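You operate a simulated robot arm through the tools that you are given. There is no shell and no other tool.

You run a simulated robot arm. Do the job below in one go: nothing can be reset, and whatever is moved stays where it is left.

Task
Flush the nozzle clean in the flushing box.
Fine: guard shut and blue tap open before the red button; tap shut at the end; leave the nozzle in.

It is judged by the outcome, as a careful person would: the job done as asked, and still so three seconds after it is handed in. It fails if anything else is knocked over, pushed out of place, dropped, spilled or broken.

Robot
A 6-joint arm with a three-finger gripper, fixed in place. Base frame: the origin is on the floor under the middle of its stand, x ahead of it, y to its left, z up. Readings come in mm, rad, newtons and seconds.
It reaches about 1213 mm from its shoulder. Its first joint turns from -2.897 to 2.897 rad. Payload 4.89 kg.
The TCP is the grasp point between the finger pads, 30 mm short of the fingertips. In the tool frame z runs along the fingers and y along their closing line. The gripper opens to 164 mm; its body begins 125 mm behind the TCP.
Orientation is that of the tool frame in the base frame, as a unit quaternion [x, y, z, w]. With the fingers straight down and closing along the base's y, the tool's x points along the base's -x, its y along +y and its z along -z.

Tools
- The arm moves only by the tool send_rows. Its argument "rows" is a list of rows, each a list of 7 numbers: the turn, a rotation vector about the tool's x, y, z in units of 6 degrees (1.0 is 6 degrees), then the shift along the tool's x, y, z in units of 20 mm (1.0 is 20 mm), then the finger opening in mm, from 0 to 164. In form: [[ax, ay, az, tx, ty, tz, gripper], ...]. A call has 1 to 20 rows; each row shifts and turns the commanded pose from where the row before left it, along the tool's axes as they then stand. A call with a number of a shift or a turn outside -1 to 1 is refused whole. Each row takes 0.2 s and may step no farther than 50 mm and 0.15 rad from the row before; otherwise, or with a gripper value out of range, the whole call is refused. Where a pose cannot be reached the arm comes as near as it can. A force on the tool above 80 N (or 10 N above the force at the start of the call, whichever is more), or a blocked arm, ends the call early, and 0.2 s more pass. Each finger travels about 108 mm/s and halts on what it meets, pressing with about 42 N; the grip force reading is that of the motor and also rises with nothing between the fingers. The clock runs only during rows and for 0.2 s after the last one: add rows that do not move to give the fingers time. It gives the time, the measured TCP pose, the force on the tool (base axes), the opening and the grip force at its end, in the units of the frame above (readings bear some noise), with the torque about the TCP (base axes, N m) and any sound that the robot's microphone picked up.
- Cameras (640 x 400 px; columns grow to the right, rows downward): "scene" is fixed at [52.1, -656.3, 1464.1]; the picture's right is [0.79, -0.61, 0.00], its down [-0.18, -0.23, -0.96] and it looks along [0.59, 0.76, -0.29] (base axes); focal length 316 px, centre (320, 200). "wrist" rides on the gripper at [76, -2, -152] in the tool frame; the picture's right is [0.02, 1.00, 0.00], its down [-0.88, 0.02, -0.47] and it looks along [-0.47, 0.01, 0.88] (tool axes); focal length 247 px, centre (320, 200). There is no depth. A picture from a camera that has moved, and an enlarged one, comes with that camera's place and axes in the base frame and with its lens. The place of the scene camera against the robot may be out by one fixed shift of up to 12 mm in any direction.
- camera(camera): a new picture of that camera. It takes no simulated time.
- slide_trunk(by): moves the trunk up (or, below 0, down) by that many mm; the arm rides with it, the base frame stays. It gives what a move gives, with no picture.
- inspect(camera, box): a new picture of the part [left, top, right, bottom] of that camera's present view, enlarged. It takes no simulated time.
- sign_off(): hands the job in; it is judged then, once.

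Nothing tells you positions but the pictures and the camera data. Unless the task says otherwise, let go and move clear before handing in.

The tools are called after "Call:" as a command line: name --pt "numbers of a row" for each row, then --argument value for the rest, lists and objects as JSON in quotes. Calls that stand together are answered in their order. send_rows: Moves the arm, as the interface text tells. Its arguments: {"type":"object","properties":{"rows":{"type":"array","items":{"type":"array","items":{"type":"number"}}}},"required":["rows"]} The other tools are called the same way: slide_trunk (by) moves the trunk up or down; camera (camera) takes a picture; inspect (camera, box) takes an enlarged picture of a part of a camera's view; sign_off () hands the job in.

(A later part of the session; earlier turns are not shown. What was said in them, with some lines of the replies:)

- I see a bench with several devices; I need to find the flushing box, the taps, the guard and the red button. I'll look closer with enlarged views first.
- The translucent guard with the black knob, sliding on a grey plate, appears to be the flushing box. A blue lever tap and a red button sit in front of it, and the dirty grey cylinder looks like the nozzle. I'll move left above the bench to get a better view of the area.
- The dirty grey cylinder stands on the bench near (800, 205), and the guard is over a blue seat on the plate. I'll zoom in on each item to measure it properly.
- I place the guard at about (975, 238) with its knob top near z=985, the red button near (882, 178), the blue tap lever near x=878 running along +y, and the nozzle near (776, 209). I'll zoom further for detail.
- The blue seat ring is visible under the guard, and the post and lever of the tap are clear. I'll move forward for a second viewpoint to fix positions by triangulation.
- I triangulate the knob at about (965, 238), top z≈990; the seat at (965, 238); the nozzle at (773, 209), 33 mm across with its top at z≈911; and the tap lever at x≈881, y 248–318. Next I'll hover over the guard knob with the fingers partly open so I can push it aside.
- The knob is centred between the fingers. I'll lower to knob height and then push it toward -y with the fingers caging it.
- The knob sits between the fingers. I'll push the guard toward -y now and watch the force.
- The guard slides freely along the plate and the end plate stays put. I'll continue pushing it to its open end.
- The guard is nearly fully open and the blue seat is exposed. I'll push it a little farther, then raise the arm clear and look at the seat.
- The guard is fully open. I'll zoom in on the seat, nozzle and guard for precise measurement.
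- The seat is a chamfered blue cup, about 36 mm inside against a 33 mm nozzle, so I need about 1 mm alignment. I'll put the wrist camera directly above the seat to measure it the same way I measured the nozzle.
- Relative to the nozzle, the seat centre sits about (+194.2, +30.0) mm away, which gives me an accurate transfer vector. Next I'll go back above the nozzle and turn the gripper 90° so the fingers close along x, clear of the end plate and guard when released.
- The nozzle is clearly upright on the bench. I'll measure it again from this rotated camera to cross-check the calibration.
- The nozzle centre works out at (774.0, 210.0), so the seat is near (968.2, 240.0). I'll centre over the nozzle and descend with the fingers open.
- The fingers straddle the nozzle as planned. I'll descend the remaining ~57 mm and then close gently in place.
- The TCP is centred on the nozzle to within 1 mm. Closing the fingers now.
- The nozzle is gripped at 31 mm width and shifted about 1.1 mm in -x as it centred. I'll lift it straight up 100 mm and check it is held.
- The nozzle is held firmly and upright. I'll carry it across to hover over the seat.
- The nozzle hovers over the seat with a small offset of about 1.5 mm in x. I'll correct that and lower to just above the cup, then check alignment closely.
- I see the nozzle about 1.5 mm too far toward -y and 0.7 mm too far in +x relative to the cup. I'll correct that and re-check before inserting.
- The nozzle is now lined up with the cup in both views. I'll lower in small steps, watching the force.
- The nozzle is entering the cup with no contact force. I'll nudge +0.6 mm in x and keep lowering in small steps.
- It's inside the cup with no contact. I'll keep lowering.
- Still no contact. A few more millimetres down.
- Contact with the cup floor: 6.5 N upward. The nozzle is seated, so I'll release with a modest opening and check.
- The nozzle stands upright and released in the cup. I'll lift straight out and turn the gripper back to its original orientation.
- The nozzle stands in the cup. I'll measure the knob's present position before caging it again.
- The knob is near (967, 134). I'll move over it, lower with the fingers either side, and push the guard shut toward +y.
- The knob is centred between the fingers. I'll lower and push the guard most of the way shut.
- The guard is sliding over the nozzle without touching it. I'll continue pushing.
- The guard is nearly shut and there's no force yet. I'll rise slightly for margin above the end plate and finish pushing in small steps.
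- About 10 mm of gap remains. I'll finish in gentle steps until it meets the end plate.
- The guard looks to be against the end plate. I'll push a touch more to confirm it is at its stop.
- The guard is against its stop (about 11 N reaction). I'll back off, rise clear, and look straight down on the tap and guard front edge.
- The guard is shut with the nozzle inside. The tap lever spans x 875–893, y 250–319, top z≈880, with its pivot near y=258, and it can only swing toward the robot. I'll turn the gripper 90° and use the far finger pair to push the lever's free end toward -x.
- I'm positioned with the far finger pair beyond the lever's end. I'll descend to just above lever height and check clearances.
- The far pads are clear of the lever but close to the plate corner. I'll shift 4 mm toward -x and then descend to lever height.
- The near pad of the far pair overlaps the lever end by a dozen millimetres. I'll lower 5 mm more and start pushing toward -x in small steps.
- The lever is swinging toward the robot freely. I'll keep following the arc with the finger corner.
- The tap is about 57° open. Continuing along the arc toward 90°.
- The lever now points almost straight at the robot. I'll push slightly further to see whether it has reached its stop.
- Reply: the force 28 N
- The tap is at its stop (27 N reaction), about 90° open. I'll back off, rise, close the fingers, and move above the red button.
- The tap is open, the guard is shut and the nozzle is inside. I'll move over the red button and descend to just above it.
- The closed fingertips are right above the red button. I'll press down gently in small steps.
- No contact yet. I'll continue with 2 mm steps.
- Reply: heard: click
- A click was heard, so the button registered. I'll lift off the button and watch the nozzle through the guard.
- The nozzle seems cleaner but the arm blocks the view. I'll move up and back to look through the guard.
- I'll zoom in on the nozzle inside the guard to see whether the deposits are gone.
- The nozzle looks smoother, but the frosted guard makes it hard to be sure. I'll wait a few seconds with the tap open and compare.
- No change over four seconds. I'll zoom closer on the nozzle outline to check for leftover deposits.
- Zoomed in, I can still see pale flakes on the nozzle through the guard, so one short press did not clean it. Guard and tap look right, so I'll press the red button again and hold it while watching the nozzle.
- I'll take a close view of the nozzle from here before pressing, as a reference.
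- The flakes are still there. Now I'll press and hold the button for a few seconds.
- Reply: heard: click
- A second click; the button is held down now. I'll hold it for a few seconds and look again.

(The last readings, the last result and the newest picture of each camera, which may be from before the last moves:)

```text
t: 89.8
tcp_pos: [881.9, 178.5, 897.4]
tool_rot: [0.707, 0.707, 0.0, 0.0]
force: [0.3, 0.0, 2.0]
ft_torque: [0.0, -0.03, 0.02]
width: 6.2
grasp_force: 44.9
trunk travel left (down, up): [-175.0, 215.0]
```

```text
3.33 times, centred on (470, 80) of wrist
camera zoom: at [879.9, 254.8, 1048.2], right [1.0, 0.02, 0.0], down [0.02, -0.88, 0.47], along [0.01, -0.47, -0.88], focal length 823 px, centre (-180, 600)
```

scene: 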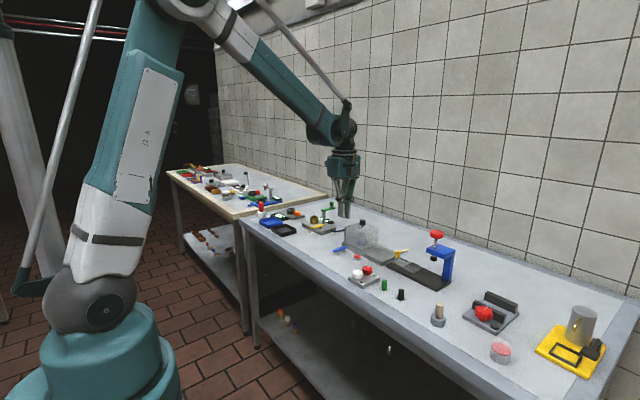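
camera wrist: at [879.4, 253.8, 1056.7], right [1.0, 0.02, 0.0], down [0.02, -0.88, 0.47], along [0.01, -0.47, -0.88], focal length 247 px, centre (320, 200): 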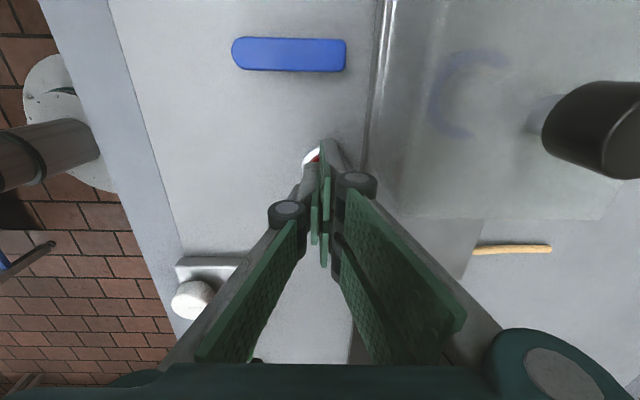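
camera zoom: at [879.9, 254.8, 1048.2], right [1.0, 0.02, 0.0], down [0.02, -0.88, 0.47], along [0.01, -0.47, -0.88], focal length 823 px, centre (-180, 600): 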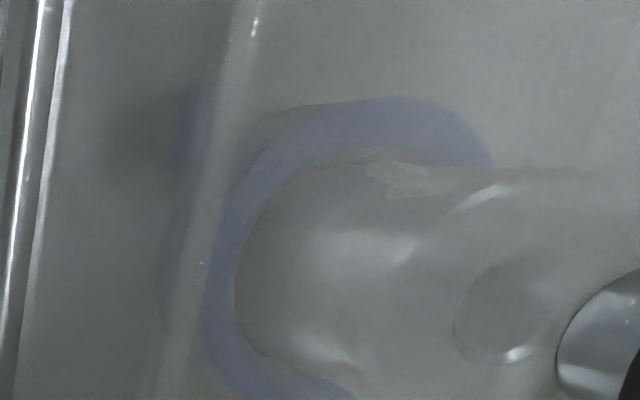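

After this press there was a brief mist inside and the flakes on the front face are gone, but one on the +y side remains. Each press seems to give one burst, so I'll look at what remains before pressing again.

Call:
inspect --camera "wrist" --box '[450, 50, 530, 120]'

Call:
inspect --camera "wrist" --box '[430, 90, 510, 160]'

Call:
inspect --camera "scene" --box '[355, 215, 385, 245]'

```text
5.71 times, centred on (490, 85) of wrist
camera zoom: at [879.9, 254.8, 1048.2], right [1.0, 0.02, 0.0], down [0.02, -0.88, 0.47], along [0.01, -0.47, -0.88], focal length 1411 px, centre (-651, 857)
```

zoom: 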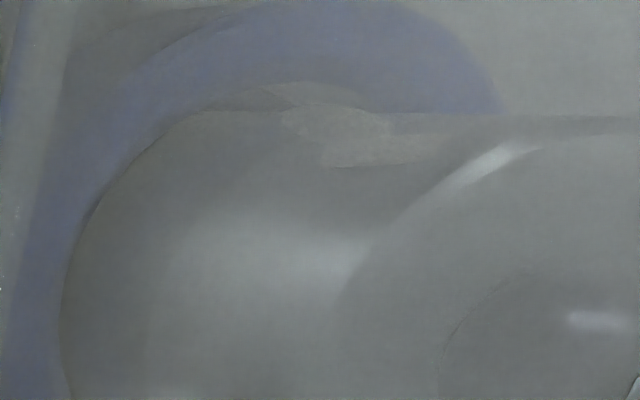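

```text
5.71 times, centred on (470, 125) of wrist
camera zoom: at [879.9, 254.8, 1048.2], right [1.0, 0.02, 0.0], down [0.02, -0.88, 0.47], along [0.01, -0.47, -0.88], focal length 1411 px, centre (-537, 629)
```

zoom: 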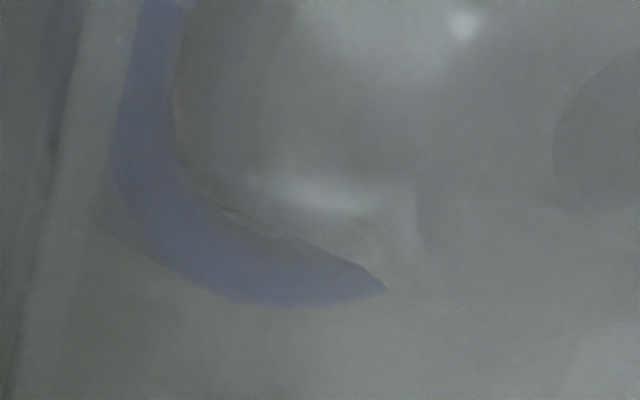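

```text
13.33 times, centred on (370, 230) of scene
camera zoom: at [52.1, -656.3, 1464.1], right [0.79, -0.61, 0.0], down [-0.18, -0.23, -0.96], along [0.59, 0.76, -0.29], focal length 4216 px, centre (-347, -200)
```

zoom: 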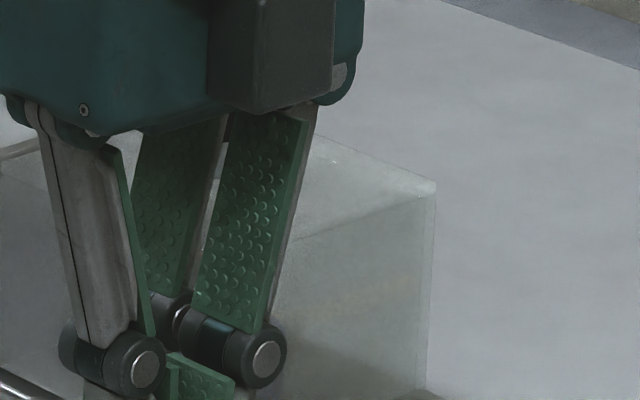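

One flake on the +y side is still visible. I'll release the button and press again, then check.

Call:
send_rows --pt "0 0 0 0 0 -0.4 0" --pt "0 0 0 0 0 -0.4 0" --pt "0 0 0 0 0 0 0" --pt "0 0 0 0 0 0 0" --pt "0 0 0 0 0 0 0"

Call:
inspect --camera "wrist" --box '[400, 20, 540, 140]'

Call:
inspect --camera "scene" --box '[340, 230, 380, 265]'

```text
t: 91.0
tcp_pos: [883.4, 177.4, 912.3]
tool_rot: [0.707, 0.707, 0.001, 0.0]
force: [0.3, -0.6, -0.4]
ft_torque: [0.0, -0.02, 0.0]
width: 0.0
grasp_force: 45.2
trunk travel left (down, up): [-175.0, 215.0]
```

```text
3.33 times, centred on (470, 80) of wrist
camera zoom: at [880.1, 254.4, 1064.3], right [1.0, 0.02, 0.0], down [0.02, -0.88, 0.47], along [0.01, -0.47, -0.88], focal length 823 px, centre (-180, 600)
```

zoom: 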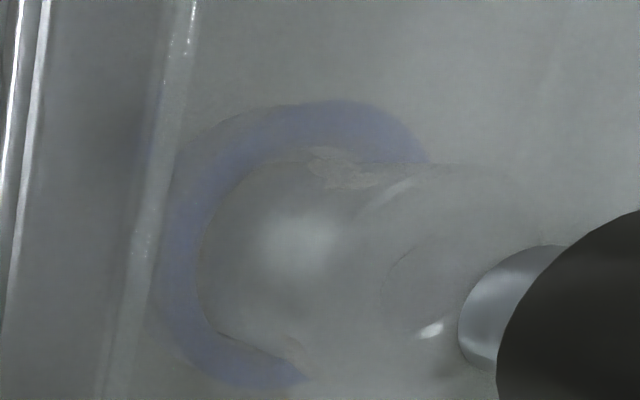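

```text
11.43 times, centred on (360, 248) of scene
camera zoom: at [52.1, -656.3, 1464.1], right [0.79, -0.61, 0.0], down [-0.18, -0.23, -0.96], along [0.59, 0.76, -0.29], focal length 3614 px, centre (-137, -343)
```

zoom: 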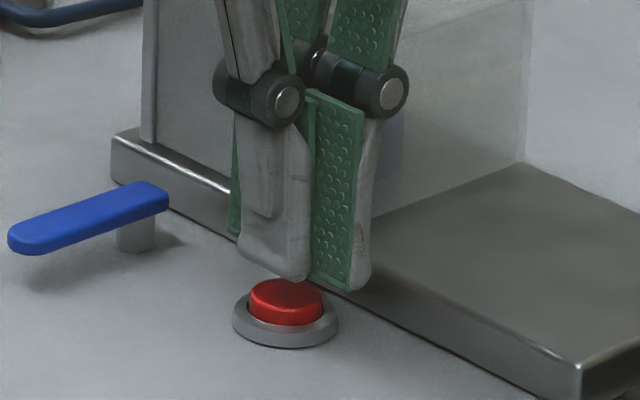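

The button popped back up. Pressing a third time.

Call:
send_rows --pt "0 0 0 0 0 0.3 0" --pt "0 0 0 0 0 0.3 0" --pt "0 0 0 0 0 0.2 0" --pt "0 0 0 0 0 0 0"

Call:
inspect --camera "wrist" --box '[400, 20, 540, 140]'

Call:
send_rows --pt "0 0 0 0 0 0 0" --pt "0 0 0 0 0 0 0" --pt "0 0 0 0 0 0 0" --pt "0 0 0 0 0 0 0" --pt "0 0 0 0 0 0 0" --pt "0 0 0 0 0 0 0" --pt "0 0 0 0 0 0 0" --pt "0 0 0 0 0 0 0" --pt "0 0 0 0 0 0 0" --pt "0 0 0 0 0 0 0"

Call:
inspect --camera "wrist" --box '[400, 20, 540, 140]'

Call:
inspect --camera "wrist" --box '[450, 50, 530, 120]'

```text
t: 92.0
tcp_pos: [882.0, 177.2, 898.5]
tool_rot: [0.708, 0.707, -0.001, 0.0]
force: [-0.3, 0.2, 1.2]
ft_torque: [-0.02, -0.01, -0.02]
width: 0.0
grasp_force: 45.2
trunk travel left (down, up): [-175.0, 215.0]
```

```text
3.33 times, centred on (470, 80) of wrist
camera zoom: at [879.6, 254.1, 1049.7], right [1.0, 0.02, 0.0], down [0.02, -0.88, 0.47], along [0.01, -0.47, -0.88], focal length 823 px, centre (-180, 600)
```

zoom: 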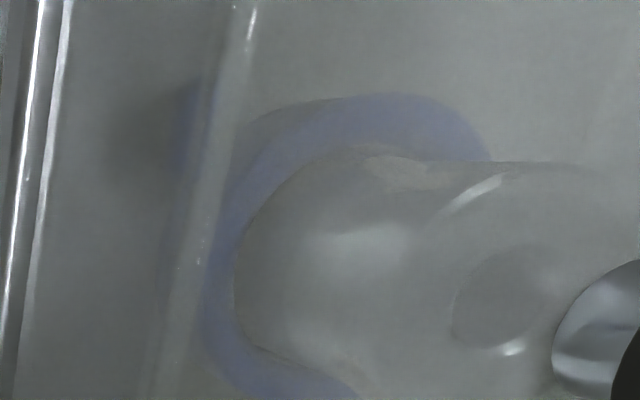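

```text
t: 94.2
tcp_pos: [881.8, 176.7, 897.8]
tool_rot: [0.707, 0.707, 0.0, 0.0]
force: [0.3, -0.3, 0.7]
ft_torque: [-0.02, -0.01, -0.01]
width: 0.0
grasp_force: 44.4
trunk travel left (down, up): [-175.0, 215.0]
```

```text
3.33 times, centred on (470, 80) of wrist
camera zoom: at [879.6, 254.1, 1049.7], right [1.0, 0.02, 0.0], down [0.02, -0.88, 0.47], along [0.01, -0.47, -0.88], focal length 823 px, centre (-180, 600)
```

zoom: 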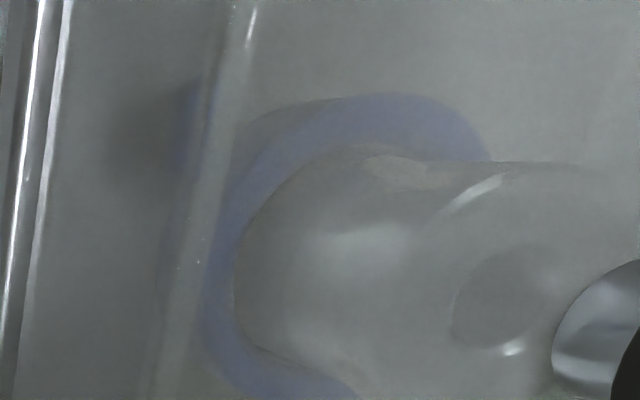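

```text
5.71 times, centred on (490, 85) of wrist
camera zoom: at [879.6, 254.1, 1049.7], right [1.0, 0.02, 0.0], down [0.02, -0.88, 0.47], along [0.01, -0.47, -0.88], focal length 1411 px, centre (-651, 857)
```

zoom: 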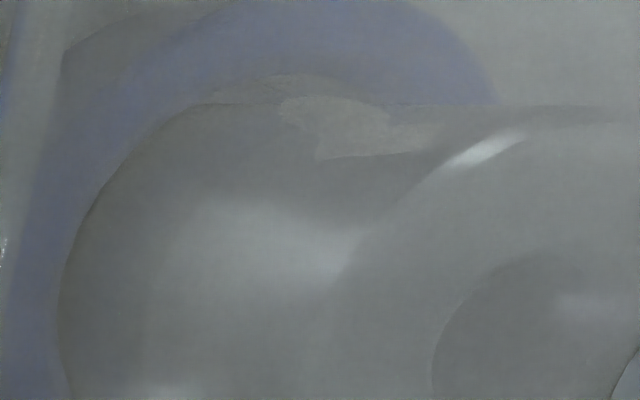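

No click this time; I stopped about 1.5 mm short. I'll press a little deeper.

Call:
send_rows --pt "0 0 0 0 0 0.1 0" --pt "0 0 0 0 0 0.05 0"

Call:
inspect --camera "wrist" --box '[400, 20, 540, 140]'

Call:
send_rows --pt "0 0 0 0 0 0 0"

Call:
inspect --camera "wrist" --box '[400, 20, 540, 140]'

Call:
send_rows --pt "0 0 0 0 0 0 0" --pt "0 0 0 0 0 0 0" --pt "0 0 0 0 0 0 0" --pt "0 0 0 0 0 0 0" --pt "0 0 0 0 0 0 0" --pt "0 0 0 0 0 0 0" --pt "0 0 0 0 0 0 0" --pt "0 0 0 0 0 0 0" --pt "0 0 0 0 0 0 0" --pt "0 0 0 0 0 0 0"

Call:
inspect --camera "wrist" --box '[400, 20, 540, 140]'

Call:
inspect --camera "wrist" --box '[450, 50, 530, 120]'

```text
t: 94.8
tcp_pos: [880.5, 178.0, 894.4]
tool_rot: [0.707, 0.707, 0.0, 0.0]
force: [0.3, -1.3, 2.6]
ft_torque: [-0.01, -0.01, 0.02]
width: 5.9
grasp_force: 45.1
trunk travel left (down, up): [-175.0, 215.0]
heard: click
```

```text
3.33 times, centred on (470, 80) of wrist
camera zoom: at [880.1, 254.5, 1046.2], right [1.0, 0.02, 0.0], down [0.02, -0.88, 0.47], along [0.01, -0.47, -0.88], focal length 823 px, centre (-180, 600)
```

zoom: 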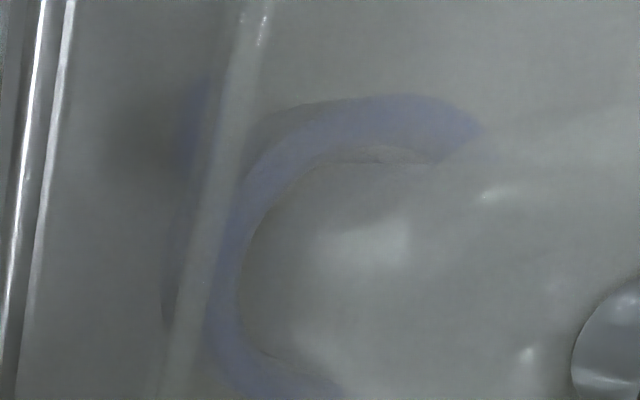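

```text
t: 95.2
tcp_pos: [882.7, 177.5, 893.8]
tool_rot: [0.707, 0.707, 0.0, 0.0]
force: [1.3, -0.5, 2.6]
ft_torque: [-0.05, -0.01, -0.01]
width: 6.1
grasp_force: 44.6
trunk travel left (down, up): [-175.0, 215.0]
```

```text
3.33 times, centred on (470, 80) of wrist
camera zoom: at [880.1, 254.5, 1046.1], right [1.0, 0.02, 0.0], down [0.02, -0.88, 0.47], along [0.01, -0.47, -0.88], focal length 823 px, centre (-180, 600)
```

zoom: 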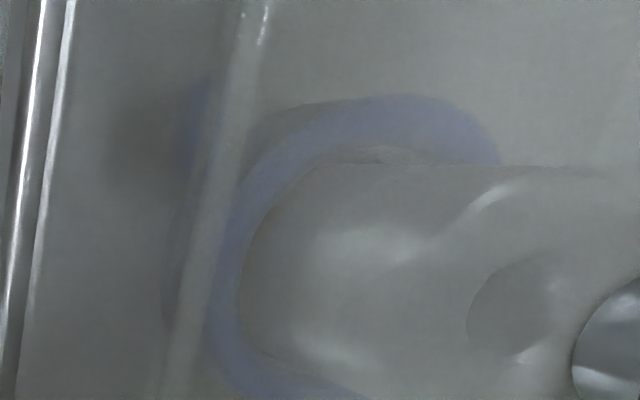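

```text
t: 97.4
tcp_pos: [882.3, 178.1, 893.9]
tool_rot: [0.707, 0.707, 0.0, 0.0]
force: [0.1, 0.8, 2.3]
ft_torque: [0.02, 0.0, 0.0]
width: 6.2
grasp_force: 44.9
trunk travel left (down, up): [-175.0, 215.0]
```

```text
3.33 times, centred on (470, 80) of wrist
camera zoom: at [880.0, 254.6, 1046.1], right [1.0, 0.02, 0.0], down [0.02, -0.88, 0.47], along [0.01, -0.47, -0.88], focal length 823 px, centre (-180, 600)
```

zoom: 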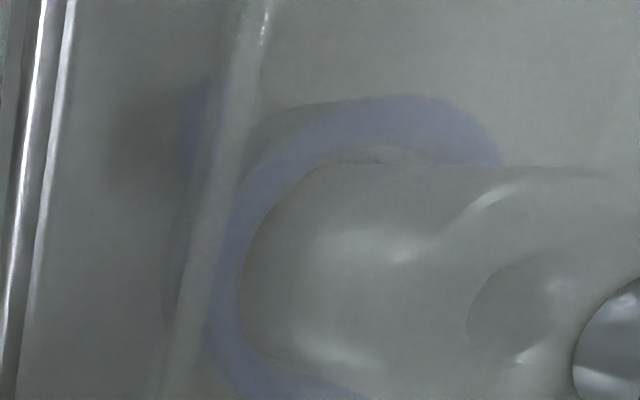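

```text
5.71 times, centred on (490, 85) of wrist
camera zoom: at [880.0, 254.6, 1046.1], right [1.0, 0.02, 0.0], down [0.02, -0.88, 0.47], along [0.01, -0.47, -0.88], focal length 1411 px, centre (-651, 857)
```

zoom: 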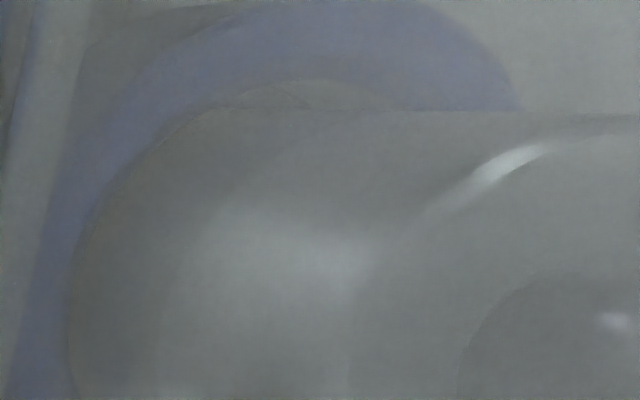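

After the third burst the +y flake is gone too. I'll lift clear and check the other sides of the nozzle.

Call:
send_rows --pt "0 0 0 0 0 -0.5 0" --pt "0 0 0 0 0 -1 0" --pt "0 0 0 0 0 -1 0" --pt "0 0 0 0 0 -1 0" --pt "0 0 0 0 0 -1 0" --pt "0 0 0 0 0 -1 0" --pt "0 0 0 0 -1 -1 0" --pt "0 0 0 0 -1 -1 0" --pt "0 0 0 0 -1 -1 0" --pt "0 0 0 0 0 0 0"

Call:
inspect --camera "scene" --box '[355, 220, 380, 245]'

Call:
camera --camera "wrist"

```text
t: 99.6
tcp_pos: [822.5, 176.0, 1066.4]
tool_rot: [0.707, 0.707, 0.0, 0.0]
force: [-0.7, 0.1, 0.5]
ft_torque: [0.03, -0.11, 0.02]
width: 0.0
grasp_force: 45.2
trunk travel left (down, up): [-175.0, 215.0]
```

```text
16.00 times, centred on (368, 232) of scene
camera zoom: at [52.1, -656.3, 1464.1], right [0.79, -0.61, 0.0], down [-0.18, -0.23, -0.96], along [0.59, 0.76, -0.29], focal length 5059 px, centre (-440, -320)
```

zoom: 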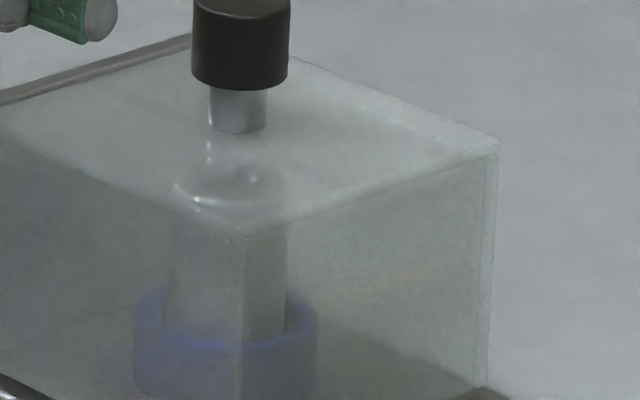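

```text
taken
camera wrist: at [819.7, 253.7, 1218.5], right [1.0, 0.02, 0.0], down [0.02, -0.88, 0.47], along [0.01, -0.47, -0.88], focal length 247 px, centre (320, 200)
```

wrist: 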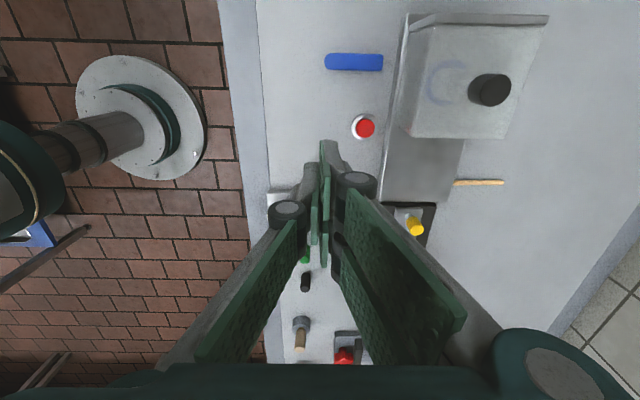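

From the scene side it looks clean. I'll view the far (+x) side as well by moving over the guard at a safe height.

Call:
send_rows --pt "0 0 0 0 1 -0.5 0" --pt "0 0 0 0 1 -0.5 0" --pt "0 0 0 0 1 0 0" --pt "0 0 0 0 1 0 0" --pt "0 0 0 0 1 0 0" --pt "0 0 0 0 1 0 0" --pt "0 0 0 0 1 0 0" --pt "0 0 0 0 1 0 0" --pt "0 0 0 0 1 0 0" --pt "0 0 0 0 1 0 0" --pt "0 0 0 0 1 0 0" --pt "0 0 0 0 1 0 0" --pt "0 0 0 0 0.5 0 0" --pt "0 0 0 0 0 0 0"

Call:
camera --camera "wrist"

Call:
inspect --camera "wrist" --box '[200, 0, 320, 110]'

```text
t: 102.6
tcp_pos: [1073.0, 177.0, 1083.6]
tool_rot: [0.706, 0.708, 0.0, 0.0]
force: [-0.6, 0.4, -0.8]
ft_torque: [-0.02, 0.07, -0.03]
width: 0.2
grasp_force: 45.2
trunk travel left (down, up): [-175.0, 215.0]
```

```text
taken
camera wrist: at [1070.6, 254.7, 1235.7], right [1.0, 0.02, 0.0], down [0.02, -0.88, 0.47], along [0.01, -0.47, -0.88], focal length 247 px, centre (320, 200)
```

wrist: 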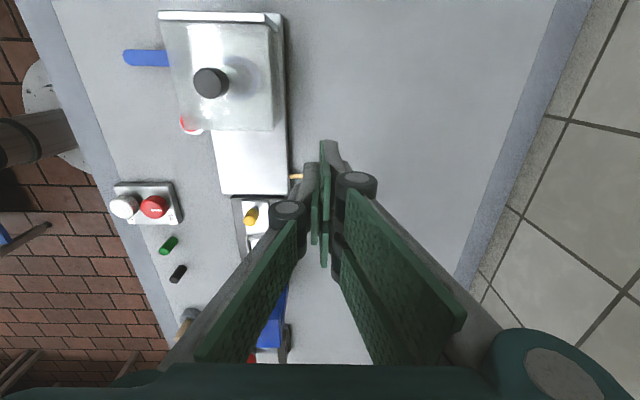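

```text
3.64 times, centred on (260, 55) of wrist
camera zoom: at [1070.6, 254.7, 1235.7], right [1.0, 0.02, 0.0], down [0.02, -0.88, 0.47], along [0.01, -0.47, -0.88], focal length 898 px, centre (538, 727)
```

zoom: 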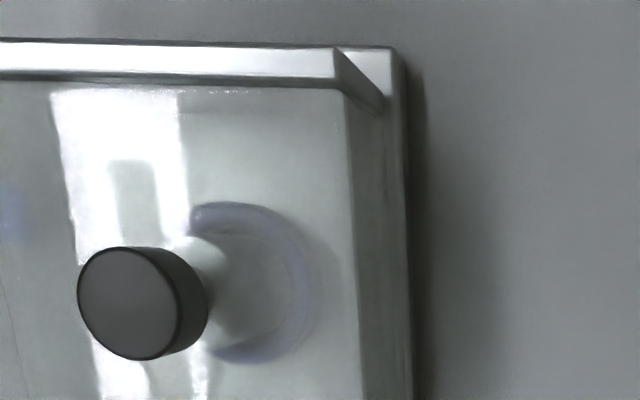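

Call:
inspect --camera "wrist" --box '[235, 48, 285, 98]'

Call:
inspect --camera "wrist" --box '[245, 55, 275, 85]'

```text
8.00 times, centred on (260, 73) of wrist
camera zoom: at [1070.6, 254.7, 1235.7], right [1.0, 0.02, 0.0], down [0.02, -0.88, 0.47], along [0.01, -0.47, -0.88], focal length 1976 px, centre (800, 1216)
```

zoom: 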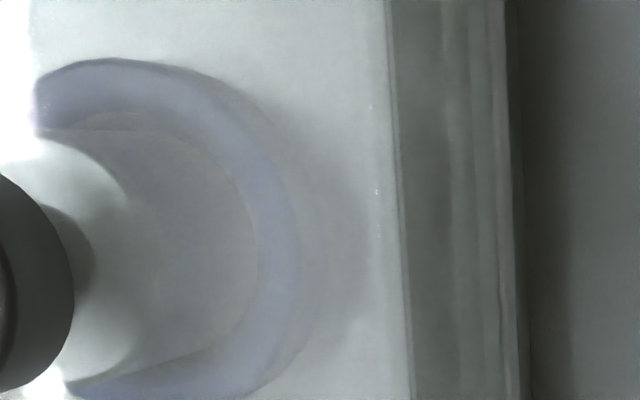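

```text
13.33 times, centred on (260, 70) of wrist
camera zoom: at [1070.6, 254.7, 1235.7], right [1.0, 0.02, 0.0], down [0.02, -0.88, 0.47], along [0.01, -0.47, -0.88], focal length 3293 px, centre (1120, 1933)
```

zoom: 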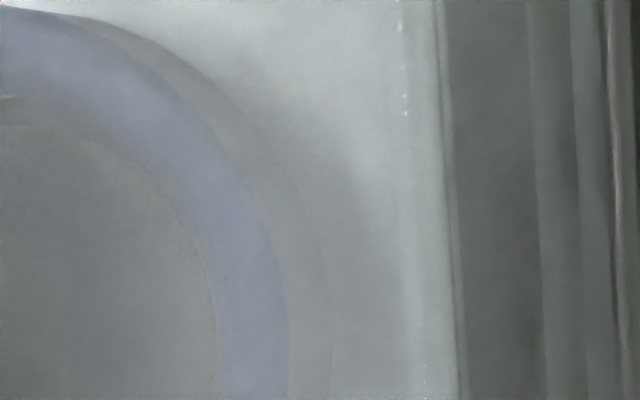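

The far side looks smooth as well. To be sure, I'll give one more burst with guard shut and tap open, watching the nozzle from the button position.

Call:
send_rows --pt "0 0 0 0 -1 0 0" --pt "0 0 0 0 -1 0 0" --pt "0 0 0 0 -1 0 0" --pt "0 0 0 0 -1 0 0" --pt "0 0 0 0 -1 0 0" --pt "0 0 0 0 -1 0 0" --pt "0 0 0 0 -1 0 0" --pt "0 0 0 0 -1 0 0" --pt "0 0 0 0 -1 0 0" --pt "0 0 0 0.07 -0.5 0 0" --pt "0 0 0 0 0 1 0" --pt "0 0 0 0 0 1 0" --pt "0 0 0 0 0 1 0" --pt "0 0 0 0 0 1 0" --pt "0 0 0 0 0 1 0" --pt "0 0 0 0 0 1 0" --pt "0 0 0 0 0 1 0" --pt "0 0 0 0 0 1 0" --pt "0 0 0 0 0 0 0"

Call:
inspect --camera "wrist" --box '[400, 20, 540, 140]'

Call:
inspect --camera "scene" --box '[340, 220, 390, 265]'

```text
t: 106.6
tcp_pos: [881.9, 180.4, 923.7]
tool_rot: [0.707, 0.707, 0.0, 0.0]
force: [0.4, 0.4, 0.2]
ft_torque: [0.03, 0.02, 0.01]
width: 0.0
grasp_force: 44.7
trunk travel left (down, up): [-175.0, 215.0]
```

```text
3.33 times, centred on (470, 80) of wrist
camera zoom: at [880.9, 256.6, 1075.7], right [1.0, 0.02, 0.0], down [0.02, -0.88, 0.47], along [0.01, -0.47, -0.88], focal length 823 px, centre (-180, 600)
```

zoom: 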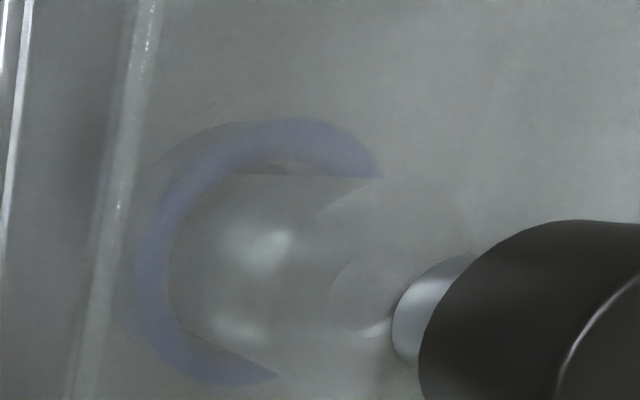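

```text
8.89 times, centred on (365, 242) of scene
camera zoom: at [52.1, -656.3, 1464.1], right [0.79, -0.61, 0.0], down [-0.18, -0.23, -0.96], along [0.59, 0.76, -0.29], focal length 2811 px, centre (-80, -178)
```

zoom: 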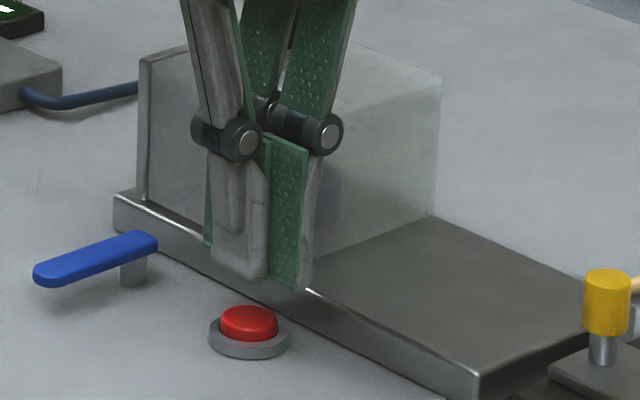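

The nozzle shows no flakes from here. One final burst for certainty.

Call:
send_rows --pt "0 0 0 0 0 0.5 0" --pt "0 0 0 0 0 0.4 0" --pt "0 0 0 0 0 0.3 0" --pt "0 0 0 0 0 0.15 0" --pt "0 0 0 0 0 0 0" --pt "0 0 0 0 0 0 0"

Call:
inspect --camera "wrist" --box '[400, 20, 540, 140]'

```text
t: 108.0
tcp_pos: [883.4, 179.6, 897.2]
tool_rot: [0.707, 0.708, 0.001, -0.001]
force: [0.3, 1.0, 1.0]
ft_torque: [0.03, -0.02, 0.04]
width: 6.2
grasp_force: 45.0
trunk travel left (down, up): [-175.0, 215.0]
```

```text
3.33 times, centred on (470, 80) of wrist
camera zoom: at [880.2, 255.9, 1048.4], right [1.0, 0.02, 0.0], down [0.02, -0.88, 0.47], along [0.01, -0.47, -0.88], focal length 823 px, centre (-180, 600)
```

zoom: 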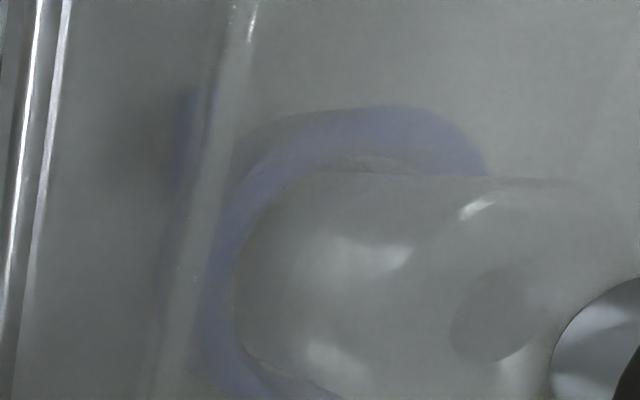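

No click yet; 1.5–2 mm deeper.

Call:
send_rows --pt "0 0 0 0 0 0.1 0" --pt "0 0 0 0 0 0 0"

Call:
inspect --camera "wrist" --box '[400, 20, 540, 140]'

Call:
send_rows --pt "0 0 0 0 0 0 0" --pt "0 0 0 0 0 0 0" --pt "0 0 0 0 0 0 0" --pt "0 0 0 0 0 0 0" --pt "0 0 0 0 0 0 0" --pt "0 0 0 0 0 0 0" --pt "0 0 0 0 0 0 0" --pt "0 0 0 0 0 0 0"

Call:
inspect --camera "wrist" --box '[400, 20, 540, 140]'

```text
t: 108.6
tcp_pos: [881.6, 179.5, 894.6]
tool_rot: [0.707, 0.707, 0.001, 0.0]
force: [0.8, -0.9, 2.2]
ft_torque: [-0.02, 0.0, 0.02]
width: 6.0
grasp_force: 45.0
trunk travel left (down, up): [-175.0, 215.0]
heard: click
```

```text
3.33 times, centred on (470, 80) of wrist
camera zoom: at [880.2, 256.1, 1046.7], right [1.0, 0.02, 0.0], down [0.02, -0.88, 0.47], along [0.01, -0.47, -0.88], focal length 823 px, centre (-180, 600)
```

zoom: 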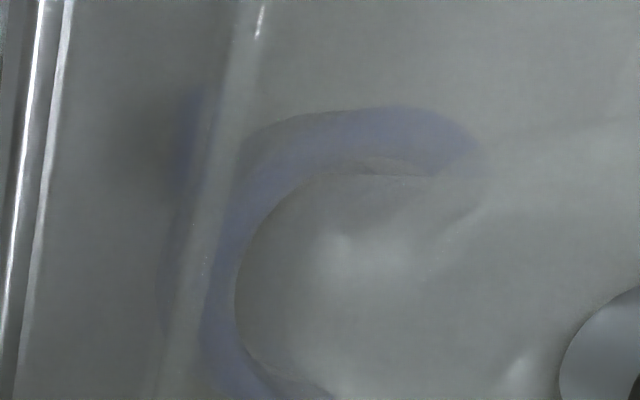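

```text
t: 110.4
tcp_pos: [882.2, 178.8, 895.3]
tool_rot: [0.707, 0.707, 0.001, 0.0]
force: [0.5, 1.0, 2.6]
ft_torque: [-0.01, 0.01, -0.03]
width: 6.3
grasp_force: 45.1
trunk travel left (down, up): [-175.0, 215.0]
```

```text
3.33 times, centred on (470, 80) of wrist
camera zoom: at [880.2, 256.2, 1046.7], right [1.0, 0.02, 0.0], down [0.02, -0.88, 0.47], along [0.01, -0.47, -0.88], focal length 823 px, centre (-180, 600)
```

zoom: 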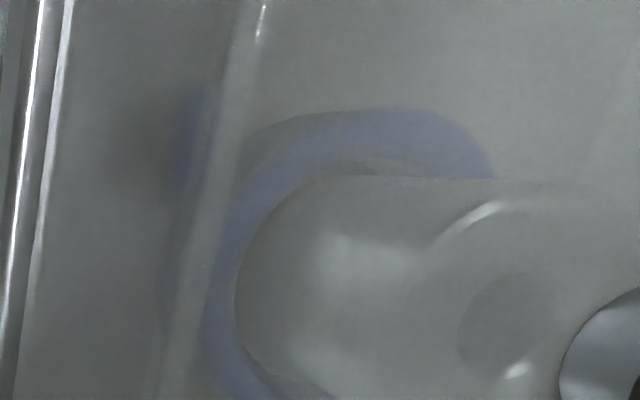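

The burst ran and the nozzle is clean. Now I'll lift off the button and go to the -y side of the tap lever to swing it shut.

Call:
send_rows --pt "0 0 0 0 0 -0.5 0" --pt "0 0 0 0 0 -1 0" --pt "0 0 0 0 0 -1 0" --pt "0 0 0 0 0 -1 0" --pt "0 0 0 0.5 -0.9 0 0" --pt "0 0 0 0.5 -0.95 0 0" --pt "0 0 0 0.55 -0.9 0 0" --pt "0 0 0 0 0 0 0"

Call:
camera --camera "wrist"

Call:
inspect --camera "scene" --box '[310, 200, 400, 270]'

```text
t: 112.2
tcp_pos: [829.1, 211.0, 966.0]
tool_rot: [0.707, 0.708, 0.0, 0.0]
force: [-0.4, 0.4, 0.1]
ft_torque: [-0.03, -0.01, 0.0]
width: 0.1
grasp_force: 45.0
trunk travel left (down, up): [-175.0, 215.0]
```

```text
taken
camera wrist: at [826.5, 287.4, 1118.1], right [1.0, 0.02, 0.0], down [0.02, -0.88, 0.47], along [0.01, -0.47, -0.88], focal length 247 px, centre (320, 200)
```

wrist: 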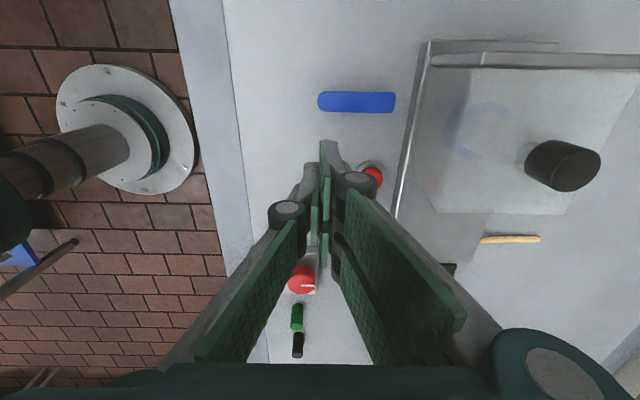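

```text
5.71 times, centred on (355, 235) of scene
camera zoom: at [52.1, -656.3, 1464.1], right [0.79, -0.61, 0.0], down [-0.18, -0.23, -0.96], along [0.59, 0.76, -0.29], focal length 1807 px, centre (120, 0)
```

zoom: 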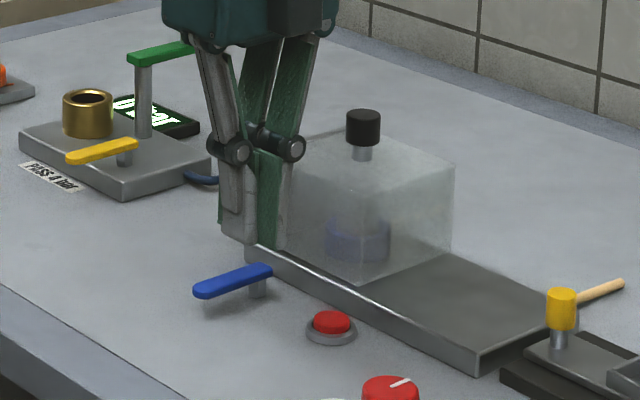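

I'm positioned beside the lever. I'll descend to lever height and begin pushing it back toward +y.

Call:
send_rows --pt "0 0 0 0 0 1 0" --pt "0 0 0 0 0 1 0" --pt "0 0 0 0 0 0.75 0" --pt "0 0 0 0 0 0.5 0" --pt "0 0 0 0 0 0 0"

Call:
inspect --camera "scene" --box '[320, 210, 390, 265]'

Call:
inspect --camera "wrist" --box '[260, 60, 420, 200]'

```text
t: 113.4
tcp_pos: [827.6, 210.6, 900.3]
tool_rot: [0.707, 0.707, 0.0, 0.0]
force: [-0.3, 0.5, 0.2]
ft_torque: [-0.01, 0.02, -0.02]
width: 0.0
grasp_force: 45.1
trunk travel left (down, up): [-175.0, 215.0]
```

```text
7.27 times, centred on (355, 238) of scene
camera zoom: at [52.1, -656.3, 1464.1], right [0.79, -0.61, 0.0], down [-0.18, -0.23, -0.96], along [0.59, 0.76, -0.29], focal length 2300 px, centre (66, -73)
```

zoom: 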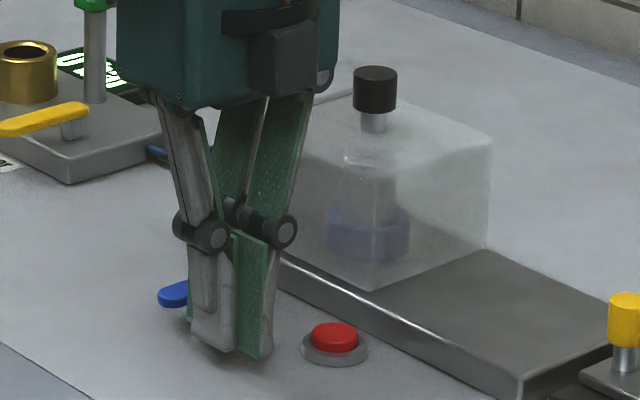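

```text
2.86 times, centred on (340, 130) of wrist
camera zoom: at [825.4, 287.2, 1051.6], right [1.0, 0.02, 0.0], down [0.02, -0.88, 0.47], along [0.01, -0.47, -0.88], focal length 706 px, centre (263, 400)
```

zoom: 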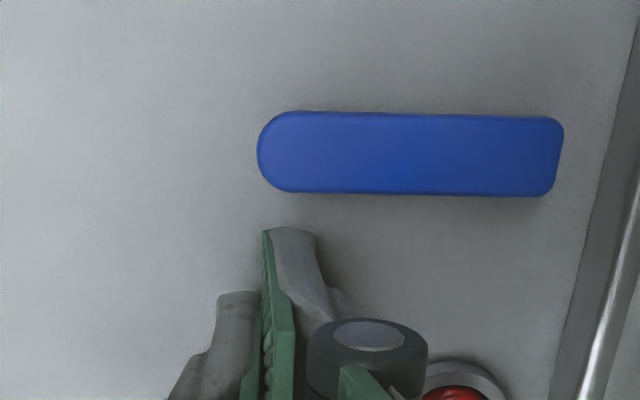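

The fingertip is just below the lever near its end. I'll start pushing it toward +y along the arc.

Call:
send_rows --pt "0 0 0 0.3 0.05 0 0" --pt "0 0 0 0.28 0.05 0 0" --pt "0 0 0 0.28 0 0 0" --pt "0 0 0 0.28 0 0 0" --pt "0 0 0 0 0 0 0"

Call:
inspect --camera "wrist" --box '[260, 60, 420, 200]'

```text
t: 114.6
tcp_pos: [830.1, 234.0, 899.4]
tool_rot: [0.707, 0.707, 0.001, -0.001]
force: [-0.7, -0.2, -0.8]
ft_torque: [0.01, 0.0, -0.01]
width: 0.0
grasp_force: 44.4
trunk travel left (down, up): [-175.0, 215.0]
```

```text
2.86 times, centred on (340, 130) of wrist
camera zoom: at [827.5, 310.2, 1052.3], right [1.0, 0.02, 0.0], down [0.02, -0.88, 0.47], along [0.01, -0.47, -0.88], focal length 706 px, centre (263, 400)
```

zoom: 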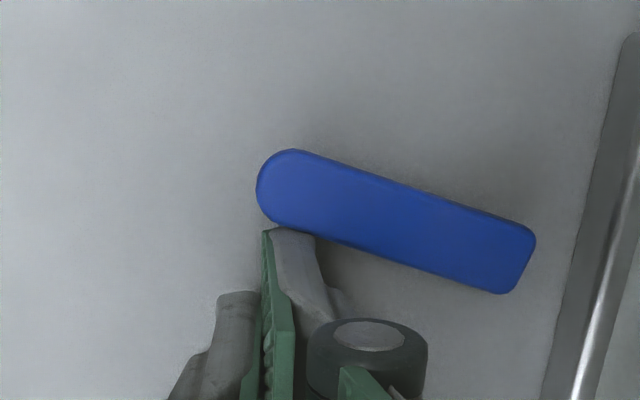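

The lever is moving back. Continuing along the arc.

Call:
send_rows --pt "0 0 0 0.25 0 0 0" --pt "0 0 0 0.25 0 0 0" --pt "0 0 0 0.24 0.11 0 0" --pt "0 0 0 0.24 0.12 0 0" --pt "0 0 0 0.2 0.17 0 0" --pt "0 0 0 0.2 0.18 0 0" --pt "0 0 0 0 0 0 0"

Call:
inspect --camera "wrist" --box '[260, 60, 420, 200]'

Call:
inspect --camera "scene" --box '[320, 210, 390, 265]'

```text
t: 116.2
tcp_pos: [842.6, 260.7, 899.8]
tool_rot: [0.707, 0.708, 0.0, -0.001]
force: [-0.1, 0.1, -0.7]
ft_torque: [0.01, 0.0, -0.02]
width: 0.0
grasp_force: 45.1
trunk travel left (down, up): [-175.0, 215.0]
```

```text
2.86 times, centred on (340, 130) of wrist
camera zoom: at [839.1, 336.9, 1052.2], right [1.0, 0.02, 0.0], down [0.02, -0.88, 0.47], along [0.01, -0.47, -0.88], focal length 706 px, centre (263, 400)
```

zoom: 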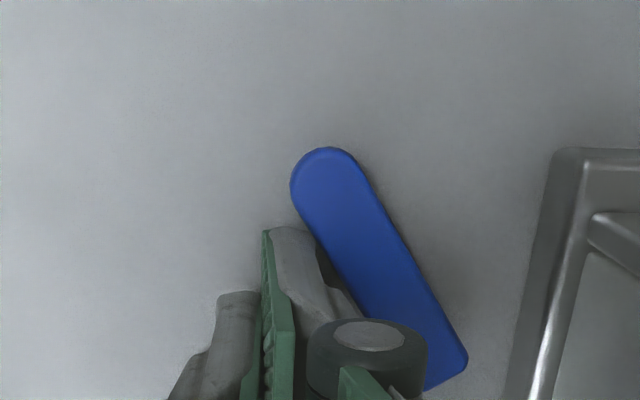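

```text
7.27 times, centred on (355, 238) of scene
camera zoom: at [52.1, -656.3, 1464.1], right [0.79, -0.61, 0.0], down [-0.18, -0.23, -0.96], along [0.59, 0.76, -0.29], focal length 2300 px, centre (66, -73)
```

zoom: 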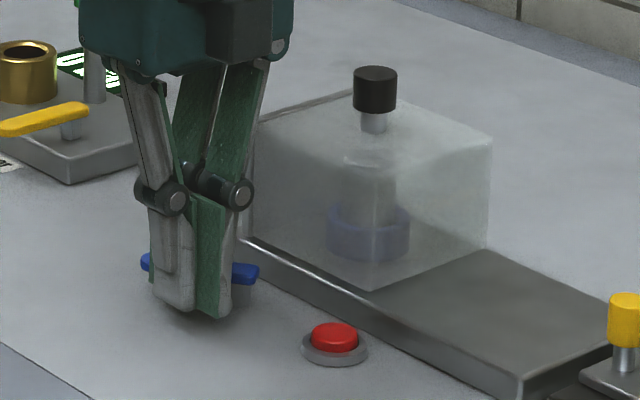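

About 30° left. I'll finish with small steps toward the closed stop.

Call:
send_rows --pt "0 0 0 0.15 0.22 0 0" --pt "0 0 0 0.14 0.22 0 0" --pt "0 0 0 0.09 0.25 0 0" --pt "0 0 0 0.08 0.2 0 0" --pt "0 0 0 0 0 0 0"

Call:
inspect --camera "wrist" --box '[260, 60, 420, 200]'

Call:
inspect --camera "scene" --box '[320, 210, 390, 265]'

```text
t: 117.4
tcp_pos: [859.3, 269.1, 901.2]
tool_rot: [0.707, 0.707, 0.0, -0.001]
force: [-0.1, 0.4, 0.1]
ft_torque: [-0.01, -0.02, 0.04]
width: 0.0
grasp_force: 45.3
trunk travel left (down, up): [-175.0, 215.0]
```

```text
2.86 times, centred on (340, 130) of wrist
camera zoom: at [857.3, 346.1, 1052.0], right [1.0, 0.02, 0.0], down [0.02, -0.88, 0.47], along [0.01, -0.47, -0.88], focal length 706 px, centre (263, 400)
```

zoom: 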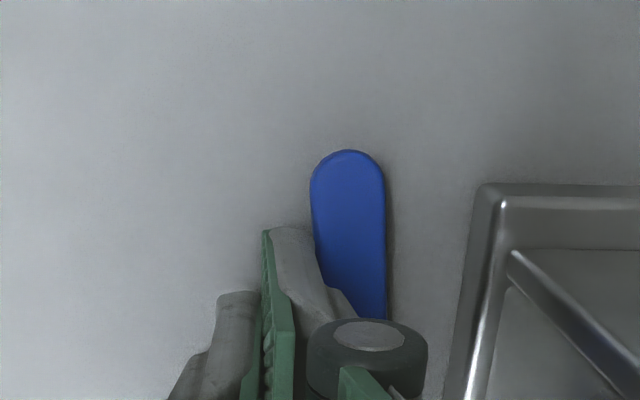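

```text
7.27 times, centred on (355, 238) of scene
camera zoom: at [52.1, -656.3, 1464.1], right [0.79, -0.61, 0.0], down [-0.18, -0.23, -0.96], along [0.59, 0.76, -0.29], focal length 2300 px, centre (66, -73)
```

zoom: 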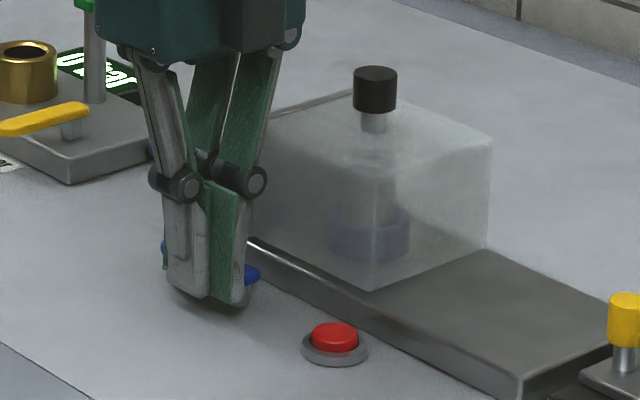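

The lever is nearly parallel to the plate again. A little more to confirm the closed stop.

Call:
send_rows --pt "0 0 0 0 0.1 0 0" --pt "0 0 0 0 0.05 0 0" --pt "0 0 0 0 0 0 0"

Call:
inspect --camera "wrist" --box '[260, 60, 420, 200]'

```text
t: 118.2
tcp_pos: [863.1, 269.5, 901.2]
tool_rot: [0.707, 0.707, 0.001, 0.001]
force: [0.0, 0.3, 0.4]
ft_torque: [0.0, 0.01, 0.03]
width: 0.0
grasp_force: 44.8
trunk travel left (down, up): [-175.0, 215.0]
```

```text
2.86 times, centred on (340, 130) of wrist
camera zoom: at [859.9, 346.0, 1052.2], right [1.0, 0.02, 0.0], down [0.02, -0.88, 0.47], along [0.01, -0.47, -0.88], focal length 706 px, centre (263, 400)
```

zoom: 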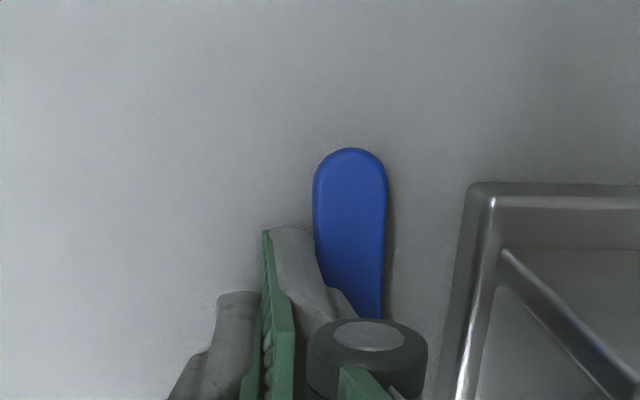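

No resistance yet; a couple of millimetres more.

Call:
send_rows --pt "0 0 0 0 0.08 0 0" --pt "0 0 0 0 0.07 0 0" --pt "0 0 0 0 0 0 0"

Call:
inspect --camera "wrist" --box '[260, 60, 420, 200]'

```text
t: 119.0
tcp_pos: [865.4, 270.9, 898.9]
tool_rot: [0.707, 0.707, 0.0, 0.001]
force: [-12.7, 1.0, -3.4]
ft_torque: [0.03, 0.29, -0.02]
width: 0.4
grasp_force: 45.5
trunk travel left (down, up): [-175.0, 215.0]
```

```text
2.86 times, centred on (340, 130) of wrist
camera zoom: at [862.2, 346.5, 1052.3], right [1.0, 0.02, 0.0], down [0.02, -0.88, 0.47], along [0.01, -0.47, -0.88], focal length 706 px, centre (263, 400)
```

zoom: 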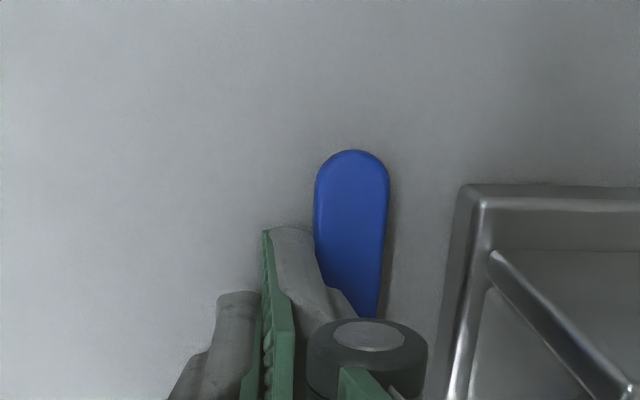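

Reaction of 12.7 N: the tap is at its closed stop. I'll back away, rise clear, and check the final state.

Call:
send_rows --pt "0 0 0 0 -0.3 0 0" --pt "0 0 0 0 -0.5 0 0" --pt "0 0 0 0 0 -0.5 0" --pt "0 0 0 0 0 -1 0" --pt "0 0 0 0 0 -1 0" --pt "0 0 0 0 0 -1 0" --pt "0 0 0 0 0 -1 0" --pt "0 0 0 0 0 -1 0" --pt "0 0 0 0 0 -1 0" --pt "0 0 0 0 -1 -1 0" --pt "0 0 0 0 -1 -1 0" --pt "0 0 0 0 -1 -1 0" --pt "0 0 0 0 -1 0 0" --pt "0 0 0 0 0 0 0"

Call:
camera --camera "wrist"

Call:
camera --camera "scene"

Call:
inspect --camera "scene" --box '[325, 200, 405, 265]'

Call:
inspect --camera "scene" --box '[355, 220, 380, 245]'

```text
t: 122.0
tcp_pos: [768.3, 266.3, 1090.6]
tool_rot: [0.707, 0.707, 0.0, 0.0]
force: [-0.4, -0.4, -0.4]
ft_torque: [-0.01, -0.06, 0.02]
width: 0.0
grasp_force: 45.1
trunk travel left (down, up): [-175.0, 215.0]
```

```text
taken
camera wrist: at [766.1, 344.0, 1242.4], right [1.0, 0.02, 0.0], down [0.02, -0.88, 0.47], along [0.01, -0.47, -0.88], focal length 247 px, centre (320, 200)
```

wrist: 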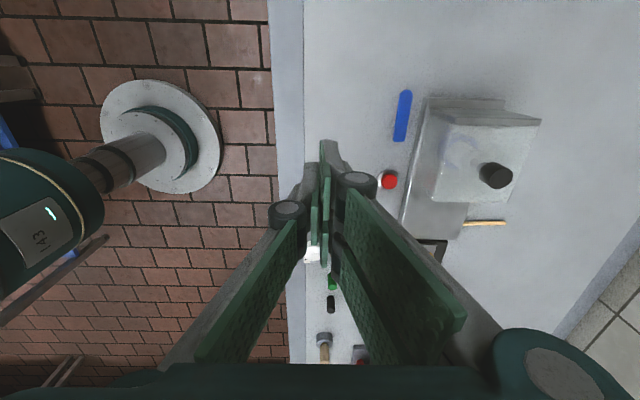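

```text
taken
```

scene: 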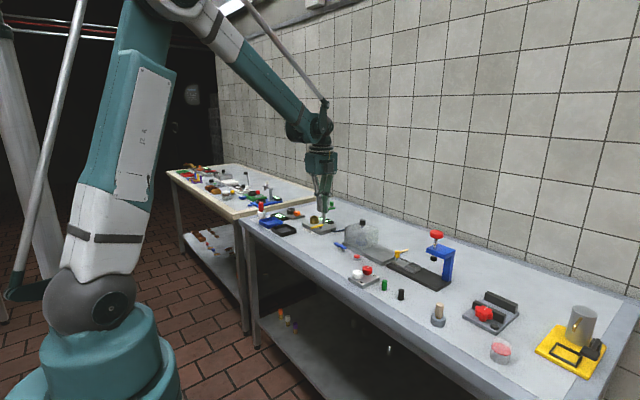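

```text
6.15 times, centred on (365, 232) of scene
camera zoom: at [52.1, -656.3, 1464.1], right [0.79, -0.61, 0.0], down [-0.18, -0.23, -0.96], along [0.59, 0.76, -0.29], focal length 1946 px, centre (43, 0)
```

zoom: 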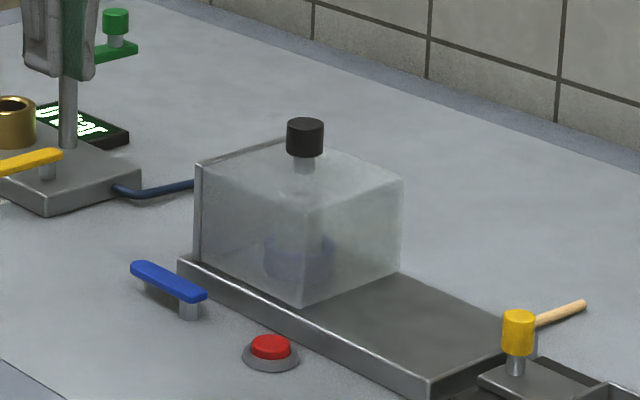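

```text
16.00 times, centred on (368, 232) of scene
camera zoom: at [52.1, -656.3, 1464.1], right [0.79, -0.61, 0.0], down [-0.18, -0.23, -0.96], along [0.59, 0.76, -0.29], focal length 5059 px, centre (-440, -320)
```

zoom: 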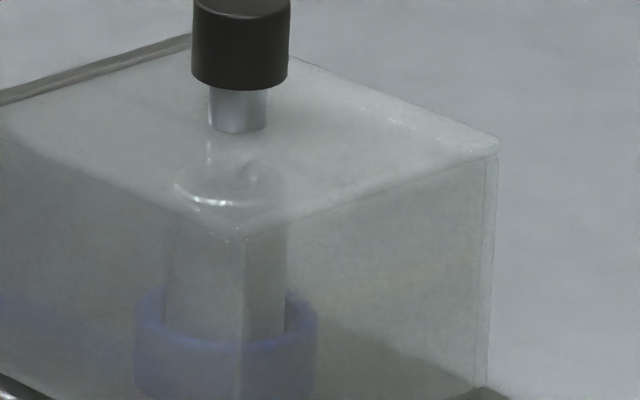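

The nozzle stands clean in the seat with the guard shut and the red button released. The blue tap is back at its closed stop, nothing else has moved, and the arm is clear, so I'll hand the job in.

Call:
sign_off

```text
The job is handed in.
```

The nozzle has been flushed clean and is standing in its seat in the flushing box. The guard is shut, the blue tap is shut and the arm is clear.

- **Order:** I put the nozzle in its seat and slid the guard shut. I then opened the blue tap fully before pressing the red button.
- **Flushing:** One press did not clean it. After the first press I could still see deposits through the guard, so I pressed again until none showed. In total there were four presses, the last one only to be sure.
- **Check:** After the third press, no deposits showed from the front, the sides or the back. The frosted guard limits how clearly this can be seen. I only had a distant view of the right-hand side.
- **Tap:** I turned it back until it met its stop, in the same position it started in.

I saw nothing else moved, spilled or knocked over.
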